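You operate a simulated robot arm through the tools that you are given. There is no shell and no other tool. Be economical: measure what you need, move in short steps, check, and stop when the job is done.

You are at the controls of a simulated two-armed robot. One attempt, no reset.

JOB
Take the red-banded sleeve and put it on the top of the steel table. Put one of the small dark rings from the top of the packing table on the top of the workbench. Turn the heat knob to 70 degrees. Take the dark ring from the top of the side table and put it on the yellow plate. Take the teal brush and leave it on the top of the wash bench. Take the step cloth and put it on top of the white filter. Take the middle bright ring on the top of the step plate and put it away on the top of the ring bench. Fetch the large bright ring from the top of the step plate and set it on the top of the wash bench. Any order will do.

It is judged by the outcome, as a careful person would: the job done as asked, and still so three seconds after it is handed in. It fails if anything else is knocked over, pushed out of place, dropped, spilled or broken. Flat cloth is picked up by pressing the open fingertips on it (5 to 10 N) and closing them slowly along it; thin cloth reads only 2 to 8 mm in the jaws.

ROBOT AND FRAMES
Two 6-joint arms with two-finger grippers on one trunk, on a base that drives. Base frame: it is fixed to the floor where the robot stands at the start and does not move with it; the origin is under the middle of the robot, x ahead of it, y to its left, z up; the surface under the hand at the start is at about z = 0.85. Readings come in m, rad, newtons and seconds.
The left shoulder is at the start at [0.03, 0.178, 1.013], the right one opposite. With the tool pointing down near the work surface each hand reaches from about 0.42 to 0.84 m from the robot's upright axis, wherever it stands, measured 20 degrees to its own side. Places, roughly: dark ring (6x6x3 cm) [-1.3, -1.2, 0.8]; heat knob [-1.1, -1, 0.9]; large bright ring (6x6x3 cm) [3.3, -1.1, 0.5]; middle bright ring (6x6x3 cm) [3.3, -1, 0.5]; red-banded sleeve [0.5, 0, 1]; small dark ring (5x5x2 cm) [0.6, -0.3, 0.9]; small dark ring (5x5x3 cm) [0.8, -1, 0.9]; step cloth (11x7x3 cm) [3.2, -1.1, 0.5]; teal brush (5x5x12 cm) [-1.2, -1.9, 0.9]; top of the ring bench [4, 0.3, 0.7]; top of the steel table (20x15 cm) [3.86, 1.1, 0.86]; top of the wash bench [1.3, -3.2, 0.9]; top of the workbench [-1.4, -2.5, 0.9]; white filter (19x13x4 cm) [4.2, -2.1, 0.8]; yellow plate (7x7x2 cm) [-1.1, 0.5, 0.9]. Payload 2.54 kg a hand.
Tool frame (each hand has its own): the origin (TCP) lies between the finger pads and is the grasp point; the fingertips stand 0.03 m ahead of it; z points along the fingers, y is the line along which they close. Largest opening 0.116 m; the body of the gripper starts 0.095 m behind the TCP.
Orientation is told as [roll, pitch, yaw] about the base's x, y, z axes, in that order, counted from this pose: with the fingers straight down and closing along the base's y, the tool's x points along the base's -x, its y along +y and its z along -z.

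CONTROLS
- The arms move only by the tool send_rows. It takes "left_plan", "right_plan" or both (then of equal length, played together; a hand with none holds still); each is a list of rows, each an object (a shift or turn left out is 0, a gripper value left out holds the last) with "linear": the shift along the base's x, y, z in m, a list of three; "dr": the turn, a rotation vector about the base's x, y, z in degrees, a list of three; "hand": the gripper command, from -1 (shut) to 1 (fully open), values between in proportion. In form: [{"linear": [x, y, z], "dr": [wx, wy, wz], "hand": hand}, ...]. A call has 1 to 10 rows; each row is the pose to reach, as a shift and turn from the pose commanded when the call began. A row lasts 0.2 s, in which the tool goes at most 0.05 m and 0.15 rad; a call with a longer step from one row to the next is refused whole, and so is a gripper value outside its range. A pose out of reach is approached as far as the arm can. The call stops where the force on the tool passes 40 N (or 10 N more than at its start, if that is more) or the arm is blocked; 0.2 s more then pass. Each finger travels about 0.153 m/s and halts on what it meets, pressing with about 38 N; the grip force reading is that of the motor and also rises with nothing between the fingers. The clock runs only during rows and for 0.2 s after the last one: add rows that repeat a pose to give the fingers time. It gives the time, the measured TCP pose, the force on the tool (base axes), the opening and the grip force at its end, in the units of the frame above (readings bear some noise), with the torque about the TCP (base axes, N m) and any sound that the robot's microphone picked up.
- Cameras (640 x 400 px; columns grow to the right, rows downward): "scene" is now at [0.0314, -0.0397, 1.728]; the picture's right is [-0.55, -0.83, 0.00], its down [-0.67, 0.44, -0.60] and it looks along [0.50, -0.33, -0.80] (base axes); focal length 283 px, centre (320, 200). "left" rides on the left gripper at [0.069, 0.015, -0.122] in its tool frame; the picture's right is [-0.21, 0.98, 0.00], its down [-0.83, -0.18, -0.53] and it looks along [-0.52, -0.11, 0.85] (tool axes); focal length 251 px, centre (320, 200). "right" rides on the right gripper at [0.069, -0.015, -0.122] in its tool frame; the picture's right is [0.21, 0.98, 0.00], its down [-0.83, 0.18, -0.53] and it looks along [-0.52, 0.11, 0.85] (tool axes); focal length 251 px, centre (320, 200). There is no depth. A picture from a camera that has moved, and an enlarged one, comes with that camera's place and axes in the base frame and with its lens.
- snapshot(camera): a new picture of that camera. The clock stands still meanwhile.
- raise_lower(by): slides the trunk up (or, below 0, down) by that many m; the arms and the scene camera ride with it, the base frame stays. It gives what a move gives, with no picture.
- steer(legs): drives the robot by 1 to 6 legs, each [ahead, left, turn to the left] in m, m and rad, along the robot's own axes; the way and the turn of a leg run together, so that a leg with both is an arc; at most 1.5 m and 3.142 rad a leg. The arms and the cameras ride along, it lands a little off, and it stops where it bumps. It gives what a move gives.
- aim_head(pan, tilt): turns the head with the scene camera to pan (to the left, within 2.496 rad either way) and tilt (down, from -0.506 to 1.204), counted from straight ahead of the robot. It gives what a move gives.
- close_up(camera, box): a new picture of the part [left, top, right, bottom] of that camera's present view, enlarged. The clock stands still meanwhile.
- close_job(): hands the job in; it is judged then, once.

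Go step by step. Nothing tells you exact positions but the pictures and the camera data: compare them with the known pose of the tool, close in by small moves and look again before you grip or let go. The budget is 217 turns and 220 pictures, counting those below and the enlarged ones. Unless the task says otherwise, let go and move clear before handing in, and close with one line.

The tools are called after ">>>" by a JSON object that holds its "fn" and its "kwargs". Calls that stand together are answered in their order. send_rows: Moves the arms, as the interface text tells. Its arguments: {"type":"object","properties":{"left_plan":{"type":"array"},"right_plan":{"type":"array"}},"required":[]} The other tools are called the same way: raise_lower (by) slides the trunk up or down; steer (legs) drives the base; aim_head (pan, tilt) turns the head that bears the scene camera; snapshot (camera) takes a picture; close_up (camera, box) takes an enlarged picture of a part of a camera's view; close_job () hands the job in.

At the start:

```text
time_s: 0.0
left_tool_pos: [0.4968, -0.0219, 1.0856]
left_ee_rot: [0.0, 0.001, 0.0]
left_contact_force: [0.0, 1.1, -0.6]
left_moment: [0.05, -0.01, -0.01]
left_grip_width: 0.116
left_finger_force: 0.0
right_tool_pos: [0.3938, -0.3992, 1.1084]
right_ee_rot: [0.001, 0.0, 0.0]
right_contact_force: [0.5, 0.2, 0.7]
right_moment: [-0.02, -0.01, 0.04]
right_grip_width: 0.116
right_finger_force: 0.0
trunk travel left (down, up): [-0.225, 0.315]
robot x, y, heading: [-0.0013, 0.0001, 0.005]
head pan, tilt: [-0.586, 0.927]
```

scene: 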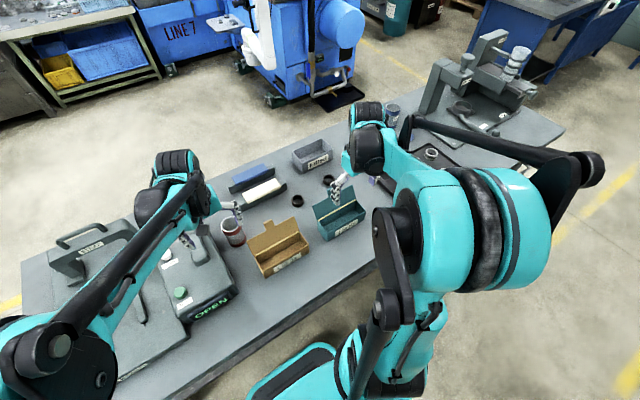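
right: 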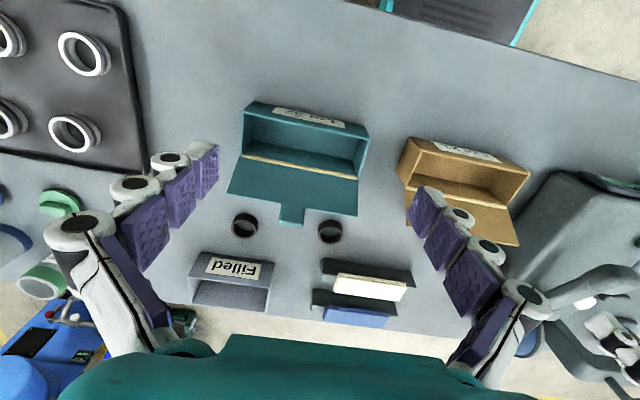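
left: 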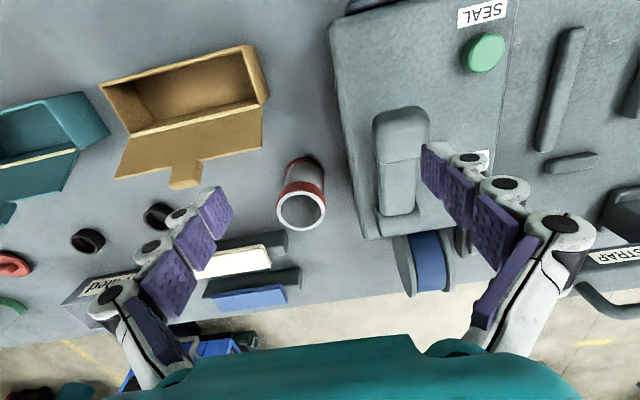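

The sleeve stands upright on the packing table near [0.59, -0.06], and two small dark rings lie near [0.6, -0.3]. I'll look closer at both before gripping.

>>> {"fn": "close_up", "kwargs": {"camera": "left", "box": [60, 120, 380, 320]}}

>>> {"fn": "close_up", "kwargs": {"camera": "right", "box": [180, 90, 420, 340]}}

>>> {"fn": "close_up", "kwargs": {"camera": "scene", "box": [180, 120, 420, 290]}}

```text
2.00 times, centred on (220, 220) of left
camera zoom: at [0.4286, -0.0072, 1.2095], right [0.21, 0.98, 0.0], down [0.83, -0.18, 0.53], along [0.52, -0.11, -0.85], focal length 503 px, centre (520, 160)
```

zoom: 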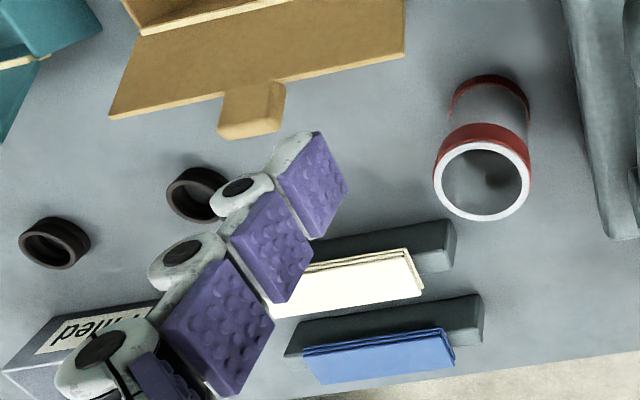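

```text
1.60 times, centred on (300, 215) of right
camera zoom: at [0.3234, -0.4158, 1.2321], right [-0.21, 0.98, 0.0], down [0.83, 0.18, 0.53], along [0.52, 0.11, -0.85], focal length 402 px, centre (352, 176)
```

zoom: 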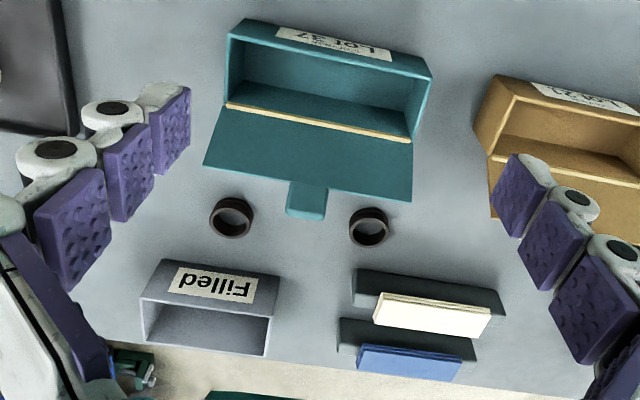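

```text
2.35 times, centred on (300, 205) of scene
camera zoom: at [0.0314, -0.0397, 1.728], right [-0.55, -0.83, 0.0], down [-0.67, 0.44, -0.6], along [0.5, -0.33, -0.8], focal length 666 px, centre (367, 188)
```

zoom: 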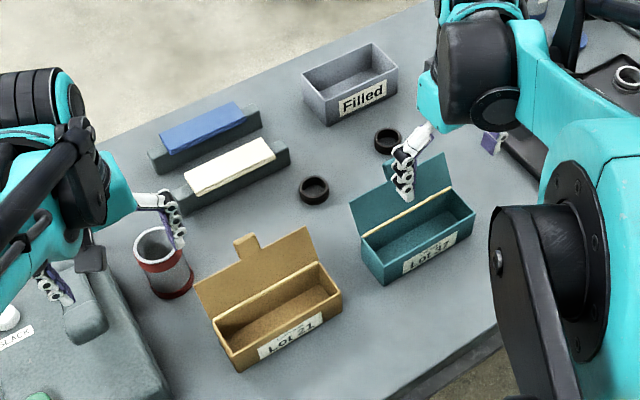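

Sleeve centre is about [0.590, -0.065], 0.85–0.955 high and 6 cm wide; the ring to take is about [0.610, -0.33]. I'll move both hands above their targets and look again.

>>> {"fn": "send_rows", "kwargs": {"left_plan": [{"linear": [0.035, -0.015, 0], "hand": 0.5}, {"linear": [0.07, -0.03, 0], "hand": 0.5}, {"linear": [0.0932, -0.0431, 0], "hand": 0.5}, {"linear": [0.0932, -0.0431, -0.02], "hand": 0.5}, {"linear": [0.0932, -0.0431, -0.02], "hand": 0.5}, {"linear": [0.0932, -0.0431, -0.02], "hand": 0.5}], "right_plan": [{"linear": [0.045, 0.013, 0], "hand": 0.4}, {"linear": [0.09, 0.026, 0], "hand": 0.4}, {"linear": [0.135, 0.04, 0], "hand": 0.4}, {"linear": [0.175, 0.055, 0], "hand": 0.4}, {"linear": [0.216, 0.069, 0], "hand": 0.4}, {"linear": [0.216, 0.069, -0.04], "hand": 0.4}]}}

>>> {"fn": "snapshot", "kwargs": {"camera": "left"}}

>>> {"fn": "snapshot", "kwargs": {"camera": "right"}}

>>> {"fn": "snapshot", "kwargs": {"camera": "scene"}}

```text
time_s: 1.4
left_tool_pos: [0.5914, -0.0671, 1.067]
left_ee_rot: [-0.001, 0.0, 0.001]
left_contact_force: [-0.2, 0.2, 0.3]
left_moment: [0.01, -0.02, 0.0]
left_grip_width: 0.0868
left_finger_force: 0.1
right_tool_pos: [0.6095, -0.3296, 1.0693]
right_ee_rot: [0.0, 0.0, 0.0]
right_contact_force: [0.2, -0.8, 0.0]
right_moment: [-0.02, 0.03, 0.02]
right_grip_width: 0.0809
right_finger_force: 0.1
trunk travel left (down, up): [-0.225, 0.315]
robot x, y, heading: [-0.002, 0.0016, 0.006]
head pan, tilt: [-0.586, 0.927]
```

```text
213 pictures are left
camera left: at [0.5221, -0.0516, 1.1898], right [0.21, 0.98, 0.0], down [0.83, -0.18, 0.53], along [0.52, -0.11, -0.85], focal length 251 px, centre (320, 200)
```

left: 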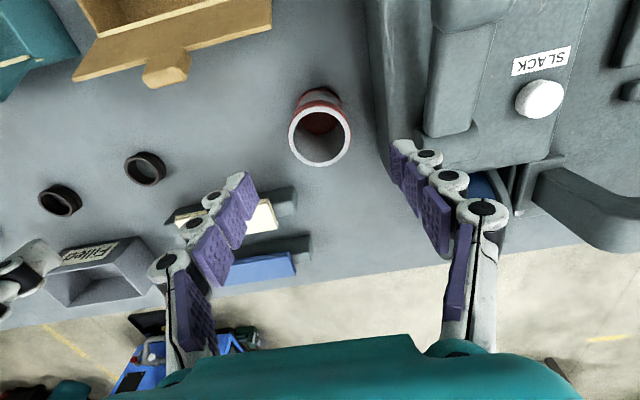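

```text
212 pictures are left
camera right: at [0.5401, -0.347, 1.1918], right [-0.21, 0.98, 0.0], down [0.83, 0.18, 0.53], along [0.52, 0.11, -0.85], focal length 251 px, centre (320, 200)
```

right: 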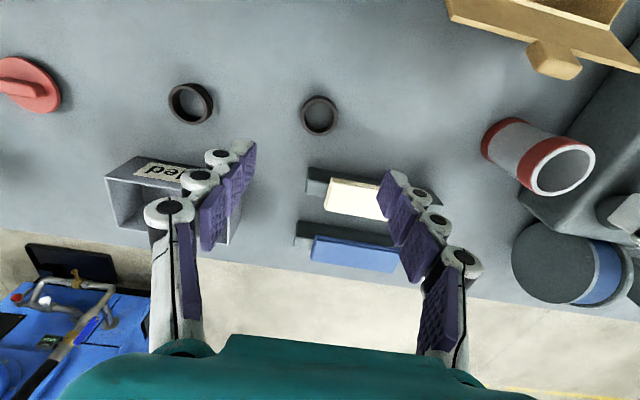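

```text
211 pictures are left
camera scene: at [0.0318, -0.0407, 1.7279], right [-0.55, -0.83, 0.0], down [-0.67, 0.44, -0.6], along [0.5, -0.33, -0.8], focal length 283 px, centre (320, 200)
```

scene: 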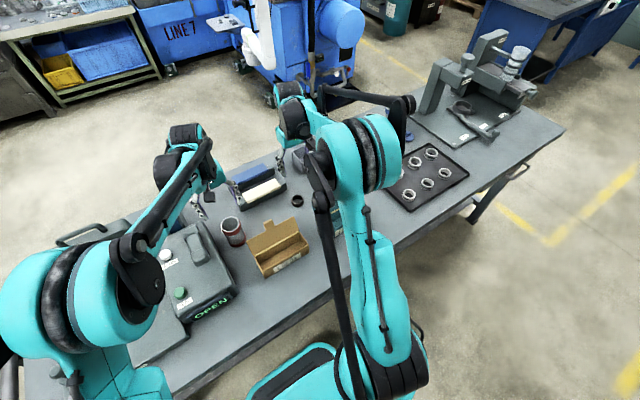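

Both hands line up: sleeve [0.595, -0.067], ring [0.616, -0.331]. I'll lower both and close.

>>> {"fn": "send_rows", "kwargs": {"left_plan": [{"linear": [0.004, 0, -0.045]}, {"linear": [0.004, 0, -0.09]}, {"linear": [0.004, 0, -0.13]}, {"linear": [0.004, 0, -0.147]}, {"linear": [0.004, 0, -0.147]}, {"linear": [0.004, 0, -0.147], "hand": 0.1}, {"linear": [0.004, 0, -0.147], "hand": -0.2}, {"linear": [0.004, 0, -0.147], "hand": -0.2}], "right_plan": [{"linear": [0.0065, -0.001, -0.045]}, {"linear": [0.0065, -0.001, -0.09]}, {"linear": [0.0065, -0.001, -0.13]}, {"linear": [0.0065, -0.001, -0.165]}, {"linear": [0.0065, -0.001, -0.183]}, {"linear": [0.0065, -0.001, -0.183], "hand": 0.1}, {"linear": [0.0065, -0.001, -0.183], "hand": -0.35}, {"linear": [0.0065, -0.001, -0.183], "hand": -0.35}]}}

>>> {"fn": "snapshot", "kwargs": {"camera": "left"}}

>>> {"fn": "snapshot", "kwargs": {"camera": "right"}}

```text
time_s: 3.2
left_tool_pos: [0.5956, -0.065, 0.9197]
left_ee_rot: [0.0, -0.001, 0.0]
left_contact_force: [-0.1, 0.0, 0.9]
left_moment: [-0.01, 0.0, 0.0]
left_grip_width: 0.0582
left_finger_force: 37.5
right_tool_pos: [0.6157, -0.3313, 0.8859]
right_ee_rot: [0.0, 0.001, 0.0]
right_contact_force: [0.7, -0.3, -0.7]
right_moment: [-0.01, -0.03, -0.02]
right_grip_width: 0.0457
right_finger_force: 38.1
trunk travel left (down, up): [-0.225, 0.315]
robot x, y, heading: [0.0003, 0.0001, 0.003]
head pan, tilt: [-0.586, 0.927]
```

```text
210 pictures are left
camera left: at [0.5265, -0.0509, 1.0426], right [0.21, 0.98, 0.0], down [0.83, -0.18, 0.53], along [0.52, -0.11, -0.85], focal length 251 px, centre (320, 200)
```

left: 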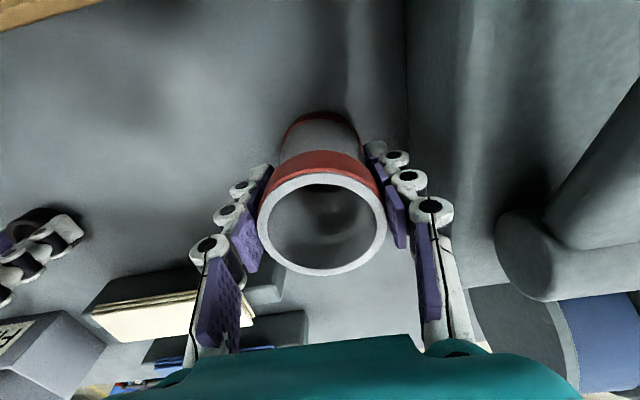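

```text
209 pictures are left
camera right: at [0.5466, -0.3489, 1.0092], right [-0.21, 0.98, 0.0], down [0.83, 0.18, 0.53], along [0.52, 0.11, -0.85], focal length 251 px, centre (320, 200)
```

right: 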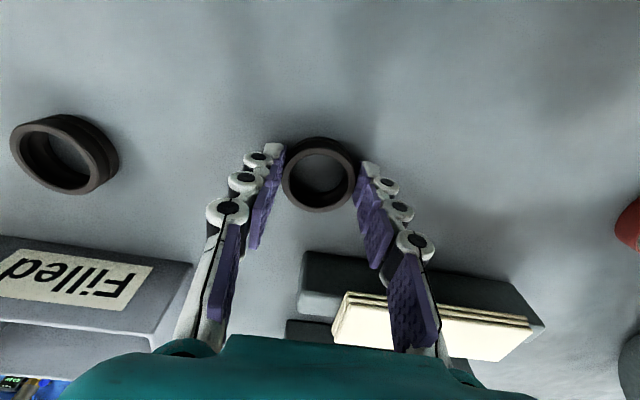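

Both are gripped (0.058 and 0.046 m). Lifting both straight up.

>>> {"fn": "send_rows", "kwargs": {"left_plan": [{"linear": [0, 0, 0.02], "hand": -0.5}, {"linear": [0, 0, 0.06]}, {"linear": [0, 0, 0.1]}, {"linear": [0, 0, 0.145]}, {"linear": [0, 0, 0.19]}, {"linear": [0, 0, 0.23]}, {"linear": [-0.045, 0, 0.24]}, {"linear": [-0.09, 0, 0.24]}], "right_plan": [{"linear": [0, 0, 0.02], "hand": -0.6}, {"linear": [0, 0, 0.06]}, {"linear": [0, 0, 0.1]}, {"linear": [0, 0, 0.145]}, {"linear": [0, 0, 0.19]}, {"linear": [0, 0, 0.23]}, {"linear": [-0.045, 0, 0.27]}, {"linear": [-0.09, 0, 0.27]}]}}

>>> {"fn": "aim_head", "kwargs": {"pan": 0.0, "tilt": 0.35}}

>>> {"fn": "snapshot", "kwargs": {"camera": "scene"}}

>>> {"fn": "aim_head", "kwargs": {"pan": 1.3, "tilt": 0.5}}

>>> {"fn": "snapshot", "kwargs": {"camera": "scene"}}

>>> {"fn": "aim_head", "kwargs": {"pan": 2.45, "tilt": 0.5}}

>>> {"fn": "snapshot", "kwargs": {"camera": "scene"}}

>>> {"fn": "aim_head", "kwargs": {"pan": -1.2, "tilt": 0.5}}

>>> {"fn": "snapshot", "kwargs": {"camera": "scene"}}

>>> {"fn": "aim_head", "kwargs": {"pan": -2.4, "tilt": 0.5}}

>>> {"fn": "snapshot", "kwargs": {"camera": "scene"}}

```text
refused: row 7 steps farther than a row can; nothing moved
```

```text
time_s: 4.2
left_tool_pos: [0.5954, -0.0655, 0.9192]
left_ee_rot: [0.0, -0.001, -0.001]
left_contact_force: [0.2, -0.3, -0.7]
left_moment: [0.04, 0.01, -0.02]
left_grip_width: 0.058
left_finger_force: 38.0
right_tool_pos: [0.6156, -0.3324, 0.8869]
right_ee_rot: [0.0, 0.0, 0.0]
right_contact_force: [0.2, -0.1, -1.4]
right_moment: [-0.01, 0.03, 0.01]
right_grip_width: 0.0459
right_finger_force: 38.1
trunk travel left (down, up): [-0.225, 0.315]
robot x, y, heading: [-0.0011, -0.0012, -0.001]
head pan, tilt: [0.0, 0.351]
```

```text
208 pictures are left
camera scene: at [0.0632, 0.0011, 1.7774], right [0.0, -1.0, 0.0], down [-0.34, 0.0, -0.94], along [0.94, 0.0, -0.34], focal length 283 px, centre (320, 200)
```

scene: 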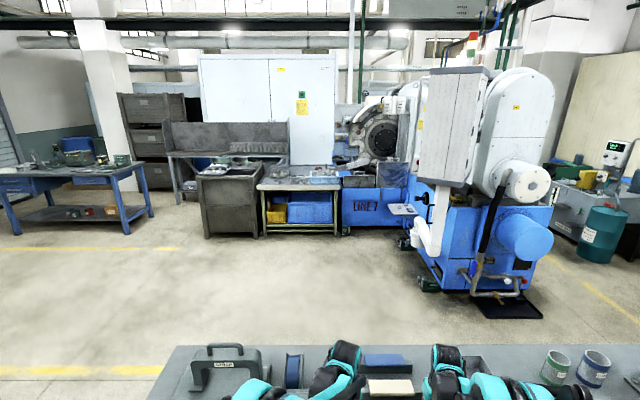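

```text
time_s: 5.7
left_tool_pos: [0.5955, -0.0657, 0.9189]
left_ee_rot: [-0.001, 0.0, 0.0]
left_contact_force: [-0.2, 0.4, 0.3]
left_moment: [0.05, 0.01, 0.0]
left_grip_width: 0.0579
left_finger_force: 38.1
right_tool_pos: [0.6175, -0.3338, 0.8867]
right_ee_rot: [-0.001, 0.0, -0.001]
right_contact_force: [1.0, 0.1, 0.9]
right_moment: [-0.01, 0.0, -0.04]
right_grip_width: 0.0457
right_finger_force: 38.3
trunk travel left (down, up): [-0.225, 0.315]
robot x, y, heading: [-0.0, -0.0019, -0.001]
head pan, tilt: [1.3, 0.499]
```

```text
207 pictures are left
camera scene: at [-0.0055, 0.0889, 1.7638], right [0.96, -0.27, 0.0], down [-0.13, -0.46, -0.88], along [0.23, 0.85, -0.48], focal length 283 px, centre (320, 200)
```

scene: 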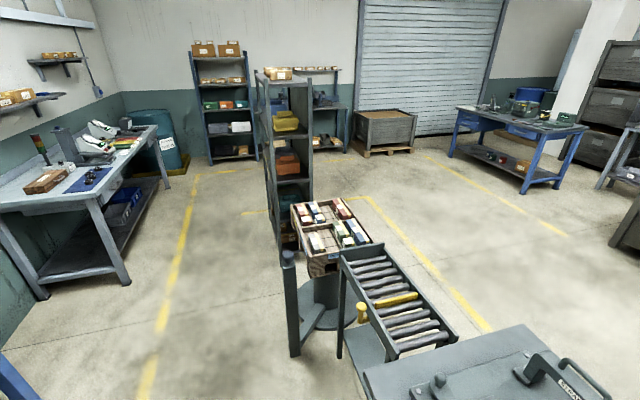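

```text
time_s: 7.0
left_tool_pos: [0.5963, -0.0673, 0.9197]
left_ee_rot: [0.0, 0.0, 0.0]
left_contact_force: [0.2, 0.5, -0.5]
left_moment: [-0.03, -0.05, 0.01]
left_grip_width: 0.0582
left_finger_force: 38.0
right_tool_pos: [0.6159, -0.3324, 0.8857]
right_ee_rot: [-0.001, -0.001, 0.001]
right_contact_force: [0.0, -0.2, -1.0]
right_moment: [0.0, 0.02, 0.02]
right_grip_width: 0.046
right_finger_force: 38.5
trunk travel left (down, up): [-0.225, 0.315]
robot x, y, heading: [0.0012, -0.0057, -0.002]
head pan, tilt: [2.45, 0.499]
```

```text
206 pictures are left
camera scene: at [-0.1, 0.0593, 1.7639], right [0.64, 0.77, 0.0], down [0.37, -0.31, -0.88], along [-0.68, 0.56, -0.48], focal length 283 px, centre (320, 200)
```

scene: 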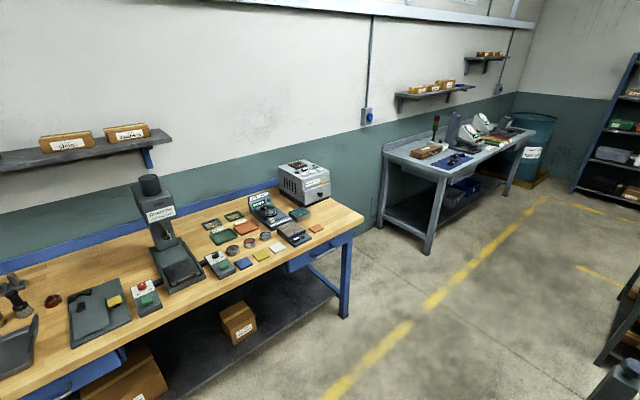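

```text
time_s: 10.1
left_tool_pos: [0.5948, -0.065, 0.9196]
left_ee_rot: [0.001, 0.001, 0.001]
left_contact_force: [-0.3, -0.2, 0.1]
left_moment: [-0.01, 0.01, -0.02]
left_grip_width: 0.0582
left_finger_force: 38.2
right_tool_pos: [0.6163, -0.3332, 0.886]
right_ee_rot: [0.0, 0.0, -0.001]
right_contact_force: [0.0, -0.5, -0.5]
right_moment: [0.0, 0.0, -0.01]
right_grip_width: 0.0455
right_finger_force: 38.1
trunk travel left (down, up): [-0.225, 0.315]
robot x, y, heading: [0.0013, 0.0007, 0.0]
head pan, tilt: [-1.201, 0.499]
```

```text
205 pictures are left
camera scene: at [0.003, -0.0836, 1.7638], right [-0.93, -0.36, 0.0], down [-0.17, 0.45, -0.88], along [0.32, -0.82, -0.48], focal length 283 px, centre (320, 200)
```

scene: 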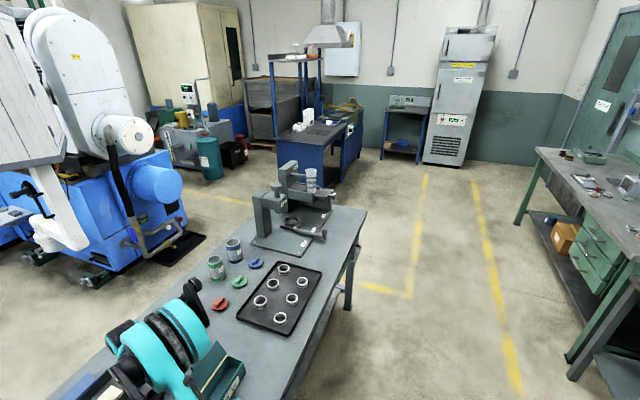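

```text
time_s: 11.5
left_tool_pos: [0.5942, -0.066, 0.9199]
left_ee_rot: [0.001, -0.001, -0.002]
left_contact_force: [0.5, 0.4, -0.1]
left_moment: [0.02, 0.03, -0.04]
left_grip_width: 0.0582
left_finger_force: 38.2
right_tool_pos: [0.6164, -0.3317, 0.887]
right_ee_rot: [0.0, -0.001, 0.001]
right_contact_force: [-0.4, -0.6, -0.6]
right_moment: [-0.01, -0.01, 0.0]
right_grip_width: 0.0458
right_finger_force: 37.7
trunk travel left (down, up): [-0.225, 0.315]
robot x, y, heading: [0.0015, -0.0012, -0.001]
head pan, tilt: [-2.4, 0.499]
```

```text
204 pictures are left
camera scene: at [-0.0969, -0.0603, 1.7638], right [-0.68, 0.74, 0.0], down [0.35, 0.32, -0.88], along [-0.65, -0.59, -0.48], focal length 283 px, centre (320, 200)
```

scene: 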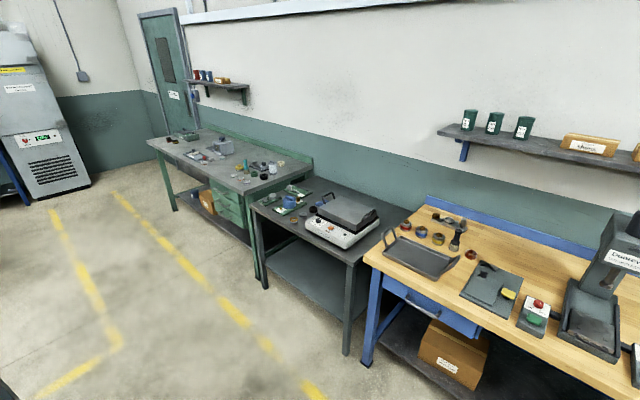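

The room is clear: benches lie behind me, and there's an aisle around the packing table's right end. I'll lift both objects and pull the arms in.

>>> {"fn": "send_rows", "kwargs": {"left_plan": [{"linear": [0, 0, 0.02], "hand": -0.5}, {"linear": [0, 0, 0.06]}, {"linear": [0, 0, 0.1]}, {"linear": [0, 0, 0.145]}, {"linear": [0, 0, 0.19]}, {"linear": [0, 0, 0.23]}, {"linear": [-0.035, 0.02, 0.25]}, {"linear": [-0.07, 0.05, 0.26]}, {"linear": [-0.1, 0.08, 0.27]}, {"linear": [-0.13, 0.11, 0.28]}], "right_plan": [{"linear": [0, 0, 0.02], "hand": -0.6}, {"linear": [0, 0, 0.06]}, {"linear": [0, 0, 0.1]}, {"linear": [0, 0, 0.145]}, {"linear": [0, 0, 0.19]}, {"linear": [0, 0, 0.23]}, {"linear": [0, 0, 0.27]}, {"linear": [-0.04, 0.0, 0.29]}, {"linear": [-0.08, 0.0, 0.29]}, {"linear": [-0.12, 0.0, 0.29]}]}}

>>> {"fn": "snapshot", "kwargs": {"camera": "right"}}

>>> {"fn": "snapshot", "kwargs": {"camera": "left"}}

```text
time_s: 13.7
left_tool_pos: [0.46, 0.0478, 1.2022]
left_ee_rot: [0.0, -0.004, -0.001]
left_contact_force: [-0.9, 0.6, -0.7]
left_moment: [-0.05, -0.08, -0.02]
left_grip_width: 0.0582
left_finger_force: 38.5
right_tool_pos: [0.4927, -0.329, 1.1785]
right_ee_rot: [-0.001, -0.004, 0.0]
right_contact_force: [-1.2, 0.6, 0.0]
right_moment: [-0.04, -0.05, -0.02]
right_grip_width: 0.0457
right_finger_force: 37.9
trunk travel left (down, up): [-0.225, 0.315]
robot x, y, heading: [-0.0009, 0.0002, -0.0]
head pan, tilt: [-2.4, 0.499]
```

```text
203 pictures are left
camera right: at [0.4226, -0.3459, 1.3005], right [-0.21, 0.98, 0.0], down [0.82, 0.18, 0.54], along [0.52, 0.11, -0.84], focal length 251 px, centre (320, 200)
```

right: 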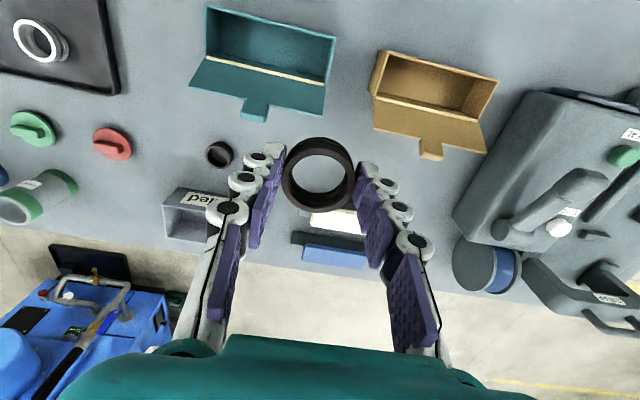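

```text
202 pictures are left
camera left: at [0.3908, 0.0615, 1.3246], right [0.21, 0.98, 0.0], down [0.82, -0.18, 0.54], along [0.52, -0.12, -0.84], focal length 251 px, centre (320, 200)
```

left: 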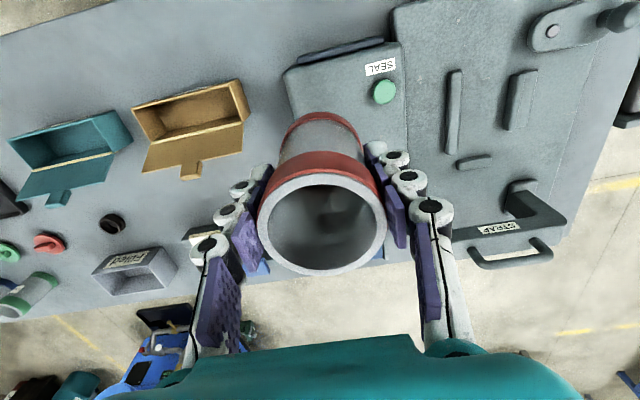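

Both objects are held. I'll drive back out, go down the aisle and face the green workbench.

>>> {"fn": "steer", "kwargs": {"legs": [[-0.15, 0, 0], [0, 0, -1.5708], [1.0, 0, 0], [1.1, 0, 0], [0, 0, -1.5708]]}}

>>> {"fn": "aim_head", "kwargs": {"pan": 0.0, "tilt": 0.7}}

>>> {"fn": "snapshot", "kwargs": {"camera": "scene"}}

```text
time_s: 32.7
left_tool_pos: [-0.6128, -2.126, 1.1995]
left_ee_rot: [0.002, 0.001, 3.121]
left_contact_force: [-0.3, 0.1, -1.2]
left_moment: [-0.02, -0.02, -0.02]
left_grip_width: 0.058
left_finger_force: 38.2
right_tool_pos: [-0.6371, -1.7507, 1.176]
right_ee_rot: [-0.001, 0.0, 3.119]
right_contact_force: [0.3, -0.7, -1.5]
right_moment: [0.01, 0.01, 0.02]
right_grip_width: 0.0459
right_finger_force: 37.9
trunk travel left (down, up): [-0.225, 0.315]
robot x, y, heading: [-0.1482, -2.0898, 3.124]
head pan, tilt: [-2.4, 0.499]
```

```text
time_s: 34.9
left_tool_pos: [-0.6124, -2.1265, 1.2011]
left_ee_rot: [0.0, 0.001, 3.12]
left_contact_force: [0.4, -0.2, -1.0]
left_moment: [0.02, -0.01, 0.0]
left_grip_width: 0.0581
left_finger_force: 38.0
right_tool_pos: [-0.6367, -1.7497, 1.1767]
right_ee_rot: [0.001, -0.001, 3.12]
right_contact_force: [-0.4, 0.2, -0.8]
right_moment: [0.02, -0.02, -0.03]
right_grip_width: 0.0457
right_finger_force: 38.5
trunk travel left (down, up): [-0.225, 0.315]
robot x, y, heading: [-0.1477, -2.0905, 3.121]
head pan, tilt: [0.0, 0.7]
```

```text
201 pictures are left
camera scene: at [-0.2038, -2.0883, 1.7461], right [0.02, 1.0, 0.0], down [0.64, -0.01, -0.76], along [-0.76, 0.02, -0.64], focal length 283 px, centre (320, 200)
```

scene: 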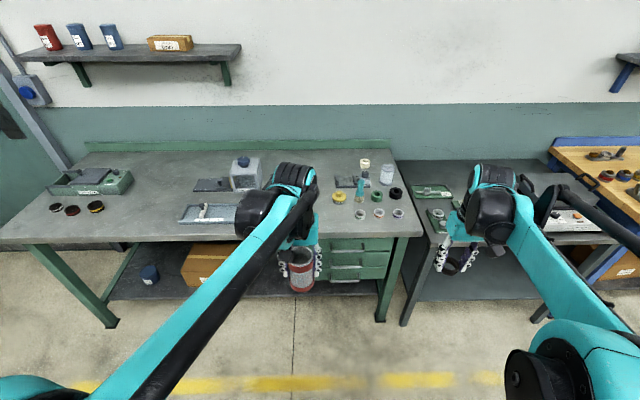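

The green table is the workbench, with the teal brush near its right end. I'll move closer, shifted a bit left, and look at the surface for a free spot.

>>> {"fn": "steer", "kwargs": {"legs": [[0.3, 0.2, 0.018]]}}

>>> {"fn": "aim_head", "kwargs": {"pan": 0.0, "tilt": 0.95}}

>>> {"fn": "snapshot", "kwargs": {"camera": "scene"}}

>>> {"fn": "snapshot", "kwargs": {"camera": "right"}}

```text
time_s: 37.2
left_tool_pos: [-0.9147, -2.3328, 1.1997]
left_ee_rot: [0.001, 0.0, 3.138]
left_contact_force: [-0.6, -0.7, -1.1]
left_moment: [0.04, -0.06, 0.03]
left_grip_width: 0.0582
left_finger_force: 37.9
right_tool_pos: [-0.9459, -1.9562, 1.1757]
right_ee_rot: [0.002, -0.001, 3.139]
right_contact_force: [-0.8, 0.0, -0.9]
right_moment: [0.03, -0.04, 0.04]
right_grip_width: 0.0459
right_finger_force: 37.6
trunk travel left (down, up): [-0.225, 0.315]
robot x, y, heading: [-0.4527, -2.2896, 3.144]
head pan, tilt: [0.0, 0.7]
```

```text
time_s: 38.0
left_tool_pos: [-0.9144, -2.3325, 1.2001]
left_ee_rot: [-0.001, 0.0, 3.139]
left_contact_force: [0.1, -0.6, -0.3]
left_moment: [0.02, 0.02, 0.03]
left_grip_width: 0.0586
left_finger_force: 37.7
right_tool_pos: [-0.9455, -1.9553, 1.176]
right_ee_rot: [0.0, 0.0, 3.138]
right_contact_force: [0.4, -0.1, -0.4]
right_moment: [0.01, 0.0, 0.01]
right_grip_width: 0.0456
right_finger_force: 37.8
trunk travel left (down, up): [-0.225, 0.315]
robot x, y, heading: [-0.4515, -2.2856, 3.139]
head pan, tilt: [0.0, 0.949]
```

```text
200 pictures are left
camera scene: at [-0.4933, -2.2866, 1.7264], right [0.0, 1.0, 0.0], down [0.81, 0.0, -0.58], along [-0.58, 0.0, -0.81], focal length 283 px, centre (320, 200)
```

scene: 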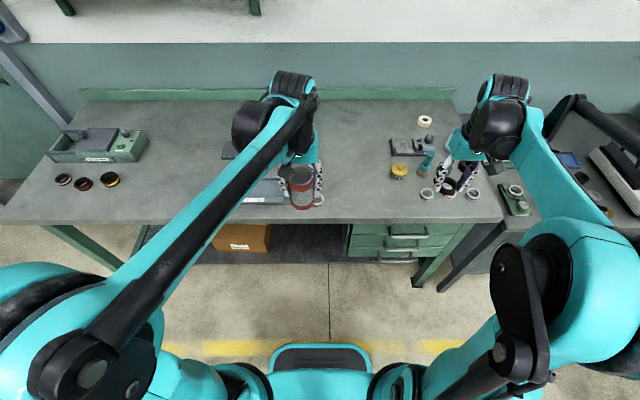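

```text
199 pictures are left
camera right: at [-0.8764, -1.942, 1.2987], right [0.21, -0.98, 0.0], down [-0.83, -0.18, 0.53], along [-0.52, -0.11, -0.85], focal length 251 px, centre (320, 200)
```

right: 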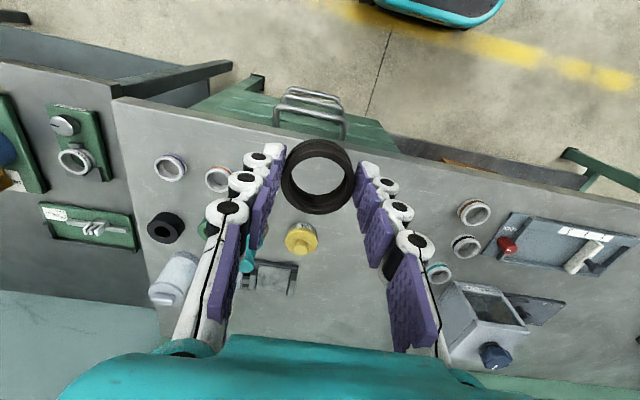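

There is a clear patch on the workbench at about [-1.12, -2.13]. I'll move the left hand aside and take the right hand over the patch.

>>> {"fn": "send_rows", "kwargs": {"left_plan": [{"linear": [0, -0.04, 0]}, {"linear": [0, -0.08, 0]}, {"linear": [0, -0.12, 0]}, {"linear": [0, -0.12, 0]}, {"linear": [0, -0.12, 0]}, {"linear": [0, -0.12, 0]}, {"linear": [0, -0.12, 0]}, {"linear": [0, -0.12, 0]}, {"linear": [0, -0.12, 0]}, {"linear": [0, -0.12, 0]}], "right_plan": [{"linear": [0, 0, 0]}, {"linear": [-0.03, -0.03, 0]}, {"linear": [-0.06, -0.06, 0]}, {"linear": [-0.09, -0.09, 0]}, {"linear": [-0.12, -0.12, 0]}, {"linear": [-0.15, -0.15, -0.02]}, {"linear": [-0.175, -0.175, -0.05]}, {"linear": [-0.175, -0.175, -0.095]}, {"linear": [-0.175, -0.175, -0.14]}, {"linear": [-0.175, -0.175, -0.18]}]}}

>>> {"fn": "snapshot", "kwargs": {"camera": "right"}}

>>> {"fn": "snapshot", "kwargs": {"camera": "scene"}}

```text
time_s: 40.2
left_tool_pos: [-0.9147, -2.4548, 1.1982]
left_ee_rot: [0.001, -0.001, 3.137]
left_contact_force: [-0.3, 0.5, -0.8]
left_moment: [-0.03, 0.0, 0.02]
left_grip_width: 0.0579
left_finger_force: 37.8
right_tool_pos: [-1.1206, -2.1319, 0.9949]
right_ee_rot: [0.0, 0.0, 3.138]
right_contact_force: [-0.5, 0.2, -0.8]
right_moment: [0.01, -0.05, -0.01]
right_grip_width: 0.0457
right_finger_force: 37.6
trunk travel left (down, up): [-0.225, 0.315]
robot x, y, heading: [-0.4512, -2.2902, 3.141]
head pan, tilt: [0.0, 0.949]
```

```text
198 pictures are left
camera right: at [-1.0525, -2.1183, 1.1179], right [0.21, -0.98, 0.0], down [-0.83, -0.18, 0.53], along [-0.52, -0.11, -0.85], focal length 251 px, centre (320, 200)
```

right: 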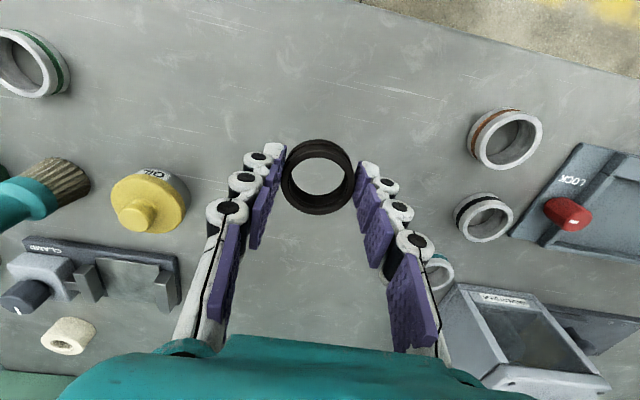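

```text
197 pictures are left
camera scene: at [-0.4944, -2.2866, 1.7263], right [0.0, 1.0, 0.0], down [0.81, 0.0, -0.58], along [-0.58, 0.0, -0.81], focal length 283 px, centre (320, 200)
```

scene: 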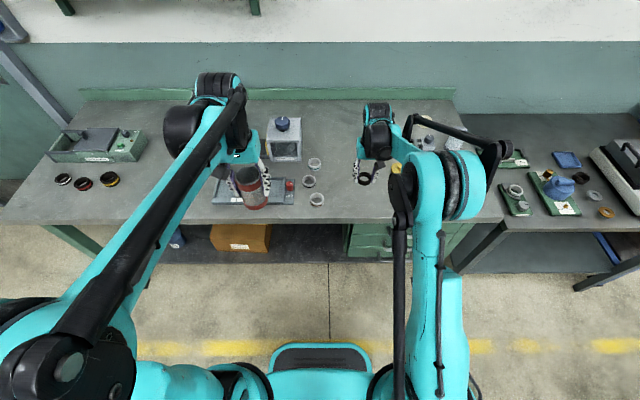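

The patch is clear. The bench top seems to be around z = 0.87–0.88, so I'll lower slowly and watch the force.

>>> {"fn": "send_rows", "kwargs": {"right_plan": [{"linear": [0, 0, -0.04]}, {"linear": [0, 0, -0.065]}, {"linear": [0, 0, -0.07]}, {"linear": [0, 0, -0.074]}, {"linear": [0, 0, -0.078]}, {"linear": [0, 0, -0.081]}]}}

>>> {"fn": "snapshot", "kwargs": {"camera": "right"}}

```text
time_s: 41.6
left_tool_pos: [-0.9139, -2.4536, 1.2005]
left_ee_rot: [0.0, -0.001, 3.138]
left_contact_force: [0.9, 0.4, -0.6]
left_moment: [0.0, 0.02, 0.03]
left_grip_width: 0.0581
left_finger_force: 37.8
right_tool_pos: [-1.1201, -2.1314, 0.9168]
right_ee_rot: [0.0, -0.001, 3.139]
right_contact_force: [-4.5, 1.2, 17.4]
right_moment: [-0.07, -0.05, 0.0]
right_grip_width: 0.046
right_finger_force: 37.9
trunk travel left (down, up): [-0.225, 0.315]
robot x, y, heading: [-0.4533, -2.2902, 3.137]
head pan, tilt: [0.0, 0.949]
```

```text
196 pictures are left
camera right: at [-1.051, -2.1178, 1.0387], right [0.21, -0.98, 0.0], down [-0.83, -0.18, 0.54], along [-0.52, -0.11, -0.84], focal length 251 px, centre (320, 200)
```

right: 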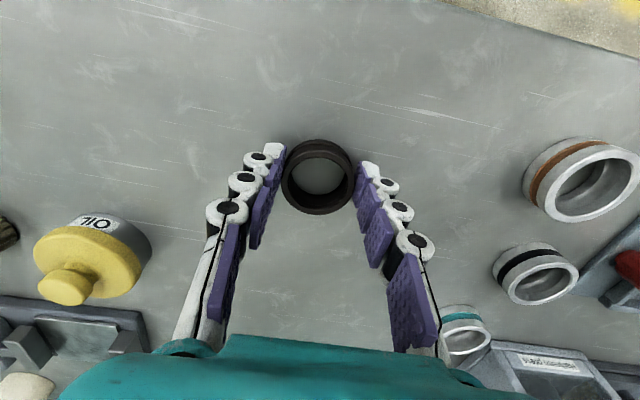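

Contact at TCP 0.917 means the ring is resting on the bench. I'll open the hand and rise.

>>> {"fn": "send_rows", "kwargs": {"right_plan": [{"linear": [0, 0, 0.002], "hand": -0.1}, {"linear": [0, 0, 0.002], "hand": 0.1}, {"linear": [0, 0, 0.002], "hand": 0.2}, {"linear": [0, 0, 0.03], "hand": 0.2}, {"linear": [0, 0, 0.07], "hand": 0.2}, {"linear": [0, 0, 0.115]}, {"linear": [0, 0, 0.16]}, {"linear": [0, 0, 0.2]}]}}

>>> {"fn": "snapshot", "kwargs": {"camera": "right"}}

```text
time_s: 43.4
left_tool_pos: [-0.9143, -2.4537, 1.2005]
left_ee_rot: [0.001, -0.001, 3.14]
left_contact_force: [-0.5, 0.8, -0.4]
left_moment: [0.0, 0.02, -0.03]
left_grip_width: 0.0579
left_finger_force: 37.6
right_tool_pos: [-1.1203, -2.1318, 1.1151]
right_ee_rot: [0.0, -0.001, 3.138]
right_contact_force: [0.5, 0.4, -0.7]
right_moment: [0.04, 0.0, -0.07]
right_grip_width: 0.0695
right_finger_force: 0.0
trunk travel left (down, up): [-0.225, 0.315]
robot x, y, heading: [-0.4492, -2.2882, 3.135]
head pan, tilt: [0.0, 0.949]
```

```text
195 pictures are left
camera right: at [-1.0519, -2.1176, 1.2382], right [0.21, -0.98, 0.0], down [-0.83, -0.18, 0.53], along [-0.52, -0.11, -0.85], focal length 251 px, centre (320, 200)
```

right: 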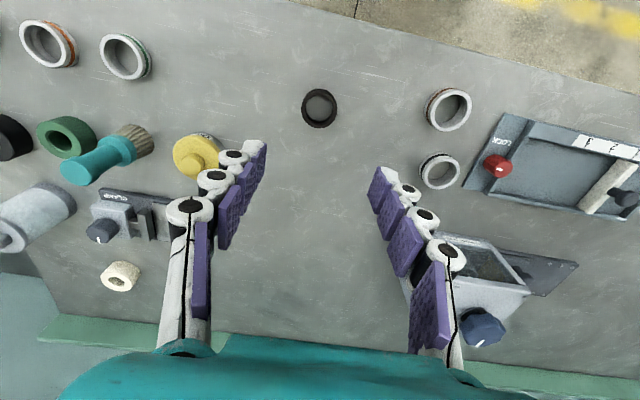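

The ring is placed. The brush stands upright at about [-1.222, -1.883] with its top near z = 1.0. I'll shift the base to bring it within reach.

>>> {"fn": "steer", "kwargs": {"legs": [[0.05, -0.25, 0.0]]}}

>>> {"fn": "snapshot", "kwargs": {"camera": "right"}}

```text
time_s: 45.2
left_tool_pos: [-0.9641, -2.2011, 1.2005]
left_ee_rot: [0.0, 0.0, 3.139]
left_contact_force: [-0.3, 0.9, -0.6]
left_moment: [-0.02, 0.02, -0.01]
left_grip_width: 0.0582
left_finger_force: 37.8
right_tool_pos: [-1.1702, -1.879, 1.1143]
right_ee_rot: [0.0, -0.001, 3.14]
right_contact_force: [-0.1, -0.3, -0.9]
right_moment: [-0.02, 0.02, 0.03]
right_grip_width: 0.0695
right_finger_force: 0.1
trunk travel left (down, up): [-0.225, 0.315]
robot x, y, heading: [-0.5008, -2.04, 3.141]
head pan, tilt: [0.0, 0.949]
```

```text
194 pictures are left
camera right: at [-1.102, -1.8662, 1.2371], right [0.21, -0.98, 0.0], down [-0.83, -0.18, 0.53], along [-0.52, -0.11, -0.85], focal length 251 px, centre (320, 200)
```

right: 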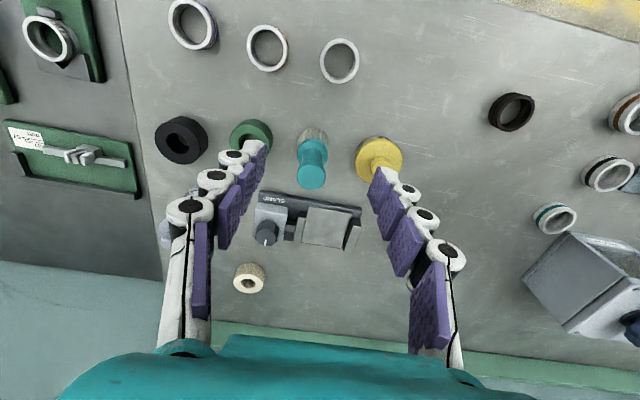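

The brush is in line. I'll lower over its handle and grip.

>>> {"fn": "send_rows", "kwargs": {"right_plan": [{"linear": [-0.03, -0.001, 0]}, {"linear": [-0.049, -0.001, -0.02]}, {"linear": [-0.049, -0.001, -0.06]}, {"linear": [-0.049, -0.001, -0.1]}, {"linear": [-0.049, -0.001, -0.13]}, {"linear": [-0.049, -0.001, -0.152]}, {"linear": [-0.049, -0.001, -0.152], "hand": -0.3}, {"linear": [-0.049, -0.001, -0.152], "hand": -0.9}, {"linear": [-0.049, -0.001, -0.152], "hand": -0.9}]}}

>>> {"fn": "snapshot", "kwargs": {"camera": "right"}}

```text
time_s: 47.2
left_tool_pos: [-0.964, -2.2035, 1.1991]
left_ee_rot: [-0.001, 0.0, 3.138]
left_contact_force: [-0.1, 0.1, -1.0]
left_moment: [0.0, -0.02, 0.04]
left_grip_width: 0.058
left_finger_force: 38.1
right_tool_pos: [-1.2192, -1.8828, 0.9627]
right_ee_rot: [0.0, -0.001, 3.139]
right_contact_force: [0.6, 0.0, 0.3]
right_moment: [-0.01, 0.0, -0.01]
right_grip_width: 0.0264
right_finger_force: 37.2
trunk travel left (down, up): [-0.225, 0.315]
robot x, y, heading: [-0.4998, -2.0372, 3.137]
head pan, tilt: [0.0, 0.949]
```

```text
193 pictures are left
camera right: at [-1.1501, -1.8686, 1.0852], right [0.21, -0.98, 0.0], down [-0.83, -0.18, 0.53], along [-0.52, -0.11, -0.85], focal length 251 px, centre (320, 200)
```

right: 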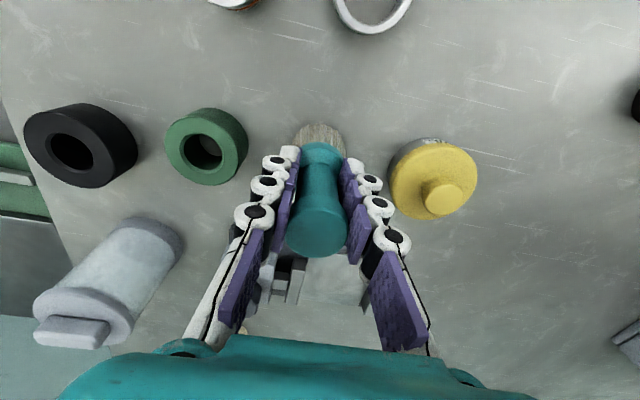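

The brush is gripped. I'll lift it, pull back and turn towards the wash bench to look.

>>> {"fn": "send_rows", "kwargs": {"right_plan": [{"linear": [0, 0, 0.03]}, {"linear": [0, 0, 0.075]}, {"linear": [0, 0, 0.12]}, {"linear": [0, 0, 0.165]}, {"linear": [0.02, 0, 0.205]}, {"linear": [0.06, 0, 0.23]}, {"linear": [0.105, 0, 0.24]}, {"linear": [0.15, 0, 0.25]}, {"linear": [0.195, 0, 0.26]}, {"linear": [0.24, 0, 0.26]}]}}

>>> {"fn": "steer", "kwargs": {"legs": [[-0.5, 0, 0], [0, 0, 1.5708]]}}

>>> {"fn": "aim_head", "kwargs": {"pan": 0.6, "tilt": 0.5}}

>>> {"fn": "snapshot", "kwargs": {"camera": "scene"}}

>>> {"fn": "snapshot", "kwargs": {"camera": "right"}}

```text
time_s: 49.5
left_tool_pos: [-0.9613, -2.202, 1.2006]
left_ee_rot: [0.0, -0.002, 3.137]
left_contact_force: [0.4, 0.0, -0.3]
left_moment: [0.0, 0.06, -0.01]
left_grip_width: 0.058
left_finger_force: 38.3
right_tool_pos: [-0.9786, -1.8819, 1.2241]
right_ee_rot: [0.001, -0.001, 3.138]
right_contact_force: [0.4, 0.2, -0.3]
right_moment: [-0.03, 0.04, 0.02]
right_grip_width: 0.0265
right_finger_force: 38.2
trunk travel left (down, up): [-0.225, 0.315]
robot x, y, heading: [-0.4948, -2.0417, 3.14]
head pan, tilt: [0.0, 0.949]
```

```text
time_s: 56.2
left_tool_pos: [0.1622, -2.5049, 1.1997]
left_ee_rot: [-0.001, 0.001, -1.587]
left_contact_force: [-0.5, -0.3, -0.6]
left_moment: [0.03, -0.06, 0.03]
left_grip_width: 0.0583
left_finger_force: 37.5
right_tool_pos: [-0.16, -2.5184, 1.2237]
right_ee_rot: [0.0, -0.001, -1.587]
right_contact_force: [-0.3, 0.0, -0.9]
right_moment: [0.01, 0.02, 0.0]
right_grip_width: 0.0265
right_finger_force: 38.0
trunk travel left (down, up): [-0.225, 0.315]
robot x, y, heading: [0.0023, -2.0418, -1.584]
head pan, tilt: [0.0, 0.949]
```

```text
time_s: 57.2
left_tool_pos: [0.1629, -2.5049, 1.1995]
left_ee_rot: [0.001, 0.001, -1.587]
left_contact_force: [-0.3, 0.1, -1.0]
left_moment: [0.01, 0.05, 0.01]
left_grip_width: 0.0581
left_finger_force: 38.1
right_tool_pos: [-0.1596, -2.519, 1.2234]
right_ee_rot: [0.0, 0.0, -1.586]
right_contact_force: [0.4, -0.5, -1.2]
right_moment: [0.01, -0.01, 0.01]
right_grip_width: 0.0264
right_finger_force: 38.2
trunk travel left (down, up): [-0.225, 0.315]
robot x, y, heading: [0.0017, -2.0394, -1.592]
head pan, tilt: [0.6, 0.499]
```

```text
192 pictures are left
camera scene: at [0.0524, -2.0838, 1.7637], right [-0.83, -0.55, 0.0], down [-0.26, 0.4, -0.88], along [0.48, -0.73, -0.48], focal length 283 px, centre (320, 200)
```

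scene: 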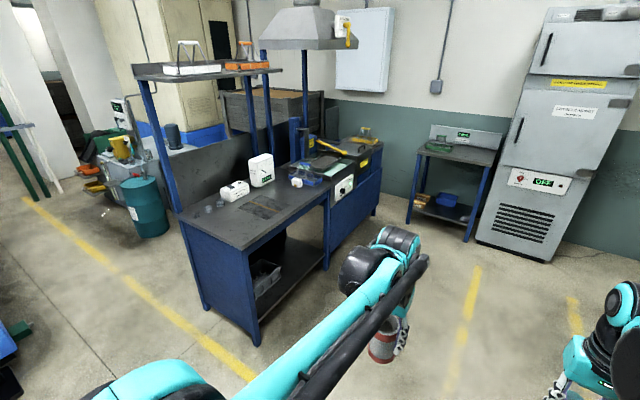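

```text
191 pictures are left
camera right: at [-0.1738, -2.4505, 1.3456], right [0.98, 0.2, 0.0], down [0.17, -0.83, 0.53], along [0.11, -0.52, -0.85], focal length 251 px, centre (320, 200)
```

right: 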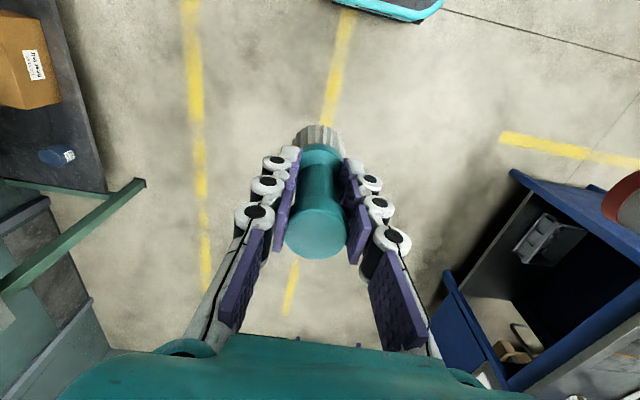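

The wash bench's open side faces west, with free top around [1.1, -3.3]. I'll drive in front of it and face it.

>>> {"fn": "steer", "kwargs": {"legs": [[1.08, 0, 0], [0, 0, 1.59], [0.38, 0, 0]]}}

>>> {"fn": "aim_head", "kwargs": {"pan": 0.0, "tilt": 0.8}}

>>> {"fn": "snapshot", "kwargs": {"camera": "scene"}}

>>> {"fn": "snapshot", "kwargs": {"camera": "right"}}

```text
time_s: 68.6
left_tool_pos: [0.8362, -2.9468, 1.1993]
left_ee_rot: [-0.001, 0.001, 0.006]
left_contact_force: [0.6, 1.1, -1.1]
left_moment: [-0.01, 0.03, 0.0]
left_grip_width: 0.058
left_finger_force: 37.8
right_tool_pos: [0.8559, -3.2684, 1.2225]
right_ee_rot: [0.001, -0.001, 0.008]
right_contact_force: [0.2, -0.8, -1.0]
right_moment: [0.02, 0.03, 0.01]
right_grip_width: 0.0265
right_finger_force: 38.4
trunk travel left (down, up): [-0.225, 0.315]
robot x, y, heading: [0.3714, -3.1177, 0.01]
head pan, tilt: [0.6, 0.499]
```

```text
time_s: 69.6
left_tool_pos: [0.835, -2.9462, 1.1996]
left_ee_rot: [0.0, -0.002, 0.007]
left_contact_force: [-0.4, 0.5, -1.0]
left_moment: [-0.03, 0.05, -0.02]
left_grip_width: 0.058
left_finger_force: 38.2
right_tool_pos: [0.8549, -3.2677, 1.2229]
right_ee_rot: [0.0, -0.001, 0.006]
right_contact_force: [-0.2, 0.4, -0.6]
right_moment: [-0.05, 0.01, -0.01]
right_grip_width: 0.0266
right_finger_force: 37.9
trunk travel left (down, up): [-0.225, 0.315]
robot x, y, heading: [0.3745, -3.1168, 0.004]
head pan, tilt: [0.0, 0.799]
```

```text
190 pictures are left
camera scene: at [0.423, -3.1154, 1.7379], right [0.01, -1.0, 0.0], down [-0.72, -0.01, -0.7], along [0.7, 0.01, -0.72], focal length 283 px, centre (320, 200)
```

scene: 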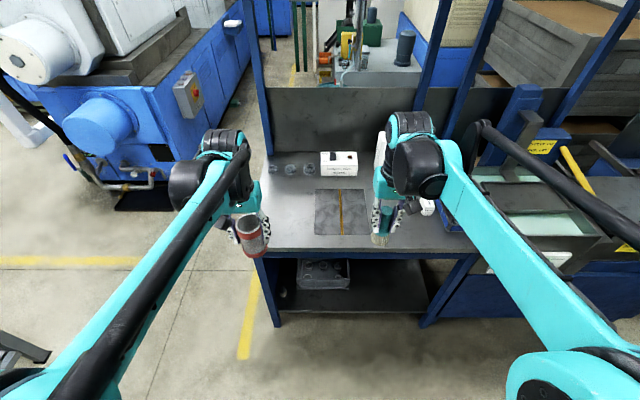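

```text
189 pictures are left
camera right: at [0.7861, -3.2849, 1.3455], right [-0.22, 0.98, 0.0], down [0.82, 0.19, 0.53], along [0.52, 0.12, -0.85], focal length 251 px, centre (320, 200)
```

right: 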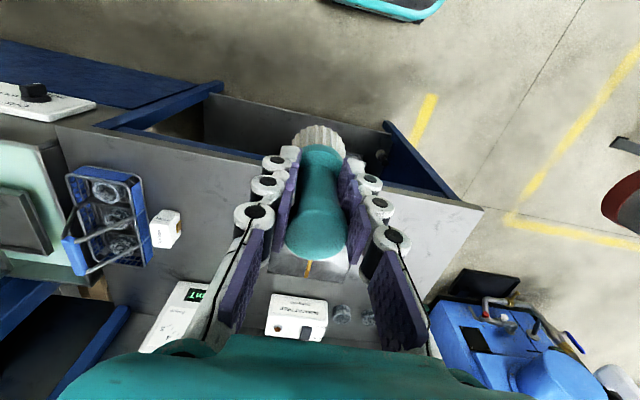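

I'll set the brush at about [1.12, -3.41], between the dark mat and the small white box. First I'll move above that spot.

>>> {"fn": "send_rows", "kwargs": {"right_plan": [{"linear": [0.04, -0.021, 0]}, {"linear": [0.08, -0.042, 0]}, {"linear": [0.12, -0.063, 0]}, {"linear": [0.16, -0.085, 0]}, {"linear": [0.2, -0.107, 0]}, {"linear": [0.24, -0.129, 0]}, {"linear": [0.265, -0.142, -0.02]}, {"linear": [0.265, -0.142, -0.06]}, {"linear": [0.265, -0.142, -0.105]}, {"linear": [0.265, -0.142, -0.14]}]}}

>>> {"fn": "snapshot", "kwargs": {"camera": "right"}}

>>> {"fn": "snapshot", "kwargs": {"camera": "scene"}}

```text
time_s: 71.8
left_tool_pos: [0.8345, -2.947, 1.1998]
left_ee_rot: [-0.001, 0.001, 0.008]
left_contact_force: [0.2, -0.5, -0.9]
left_moment: [-0.01, -0.01, 0.02]
left_grip_width: 0.0581
left_finger_force: 38.2
right_tool_pos: [1.1195, -3.41, 1.0828]
right_ee_rot: [0.001, 0.0, 0.007]
right_contact_force: [0.3, 0.2, -1.0]
right_moment: [-0.01, -0.01, -0.01]
right_grip_width: 0.0264
right_finger_force: 37.8
trunk travel left (down, up): [-0.225, 0.315]
robot x, y, heading: [0.3717, -3.1168, 0.008]
head pan, tilt: [0.0, 0.799]
```

```text
188 pictures are left
camera right: at [1.0506, -3.4274, 1.2053], right [-0.22, 0.98, 0.0], down [0.82, 0.19, 0.53], along [0.52, 0.12, -0.85], focal length 251 px, centre (320, 200)
```

right: 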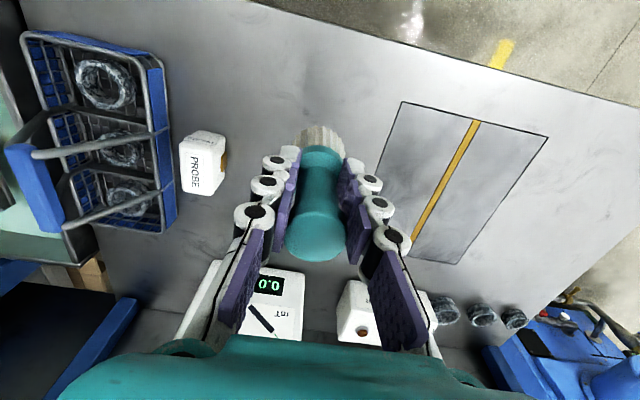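

```text
187 pictures are left
camera scene: at [0.4227, -3.1155, 1.7378], right [0.01, -1.0, 0.0], down [-0.72, -0.01, -0.7], along [0.7, 0.01, -0.72], focal length 283 px, centre (320, 200)
```

scene: 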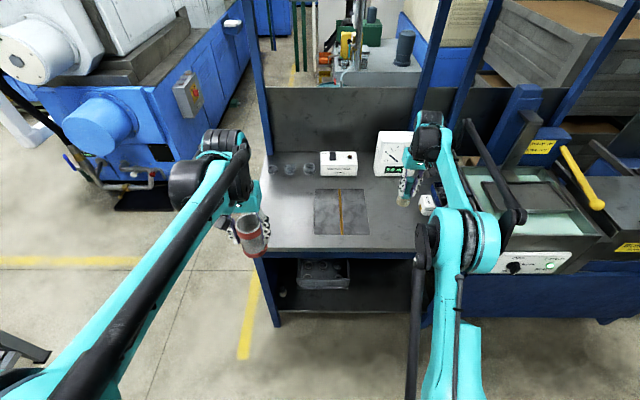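

The spot is clear. I'll lower gently until contact.

>>> {"fn": "send_rows", "kwargs": {"right_plan": [{"linear": [0, 0, -0.04]}, {"linear": [0, 0, -0.07]}, {"linear": [0, 0, -0.08]}, {"linear": [0, 0, -0.085]}, {"linear": [0, 0, -0.09]}, {"linear": [0, 0, -0.094]}]}}

```text
time_s: 73.2
left_tool_pos: [0.8353, -2.9466, 1.2007]
left_ee_rot: [0.0, 0.001, 0.007]
left_contact_force: [-0.2, 0.2, -1.2]
left_moment: [0.0, 0.0, 0.0]
left_grip_width: 0.0582
left_finger_force: 37.6
right_tool_pos: [1.1204, -3.4102, 0.9887]
right_ee_rot: [-0.001, -0.001, 0.007]
right_contact_force: [0.3, 0.9, -1.4]
right_moment: [-0.02, 0.01, 0.01]
right_grip_width: 0.0265
right_finger_force: 37.7
trunk travel left (down, up): [-0.225, 0.315]
robot x, y, heading: [0.3735, -3.117, 0.008]
head pan, tilt: [0.0, 0.799]
```

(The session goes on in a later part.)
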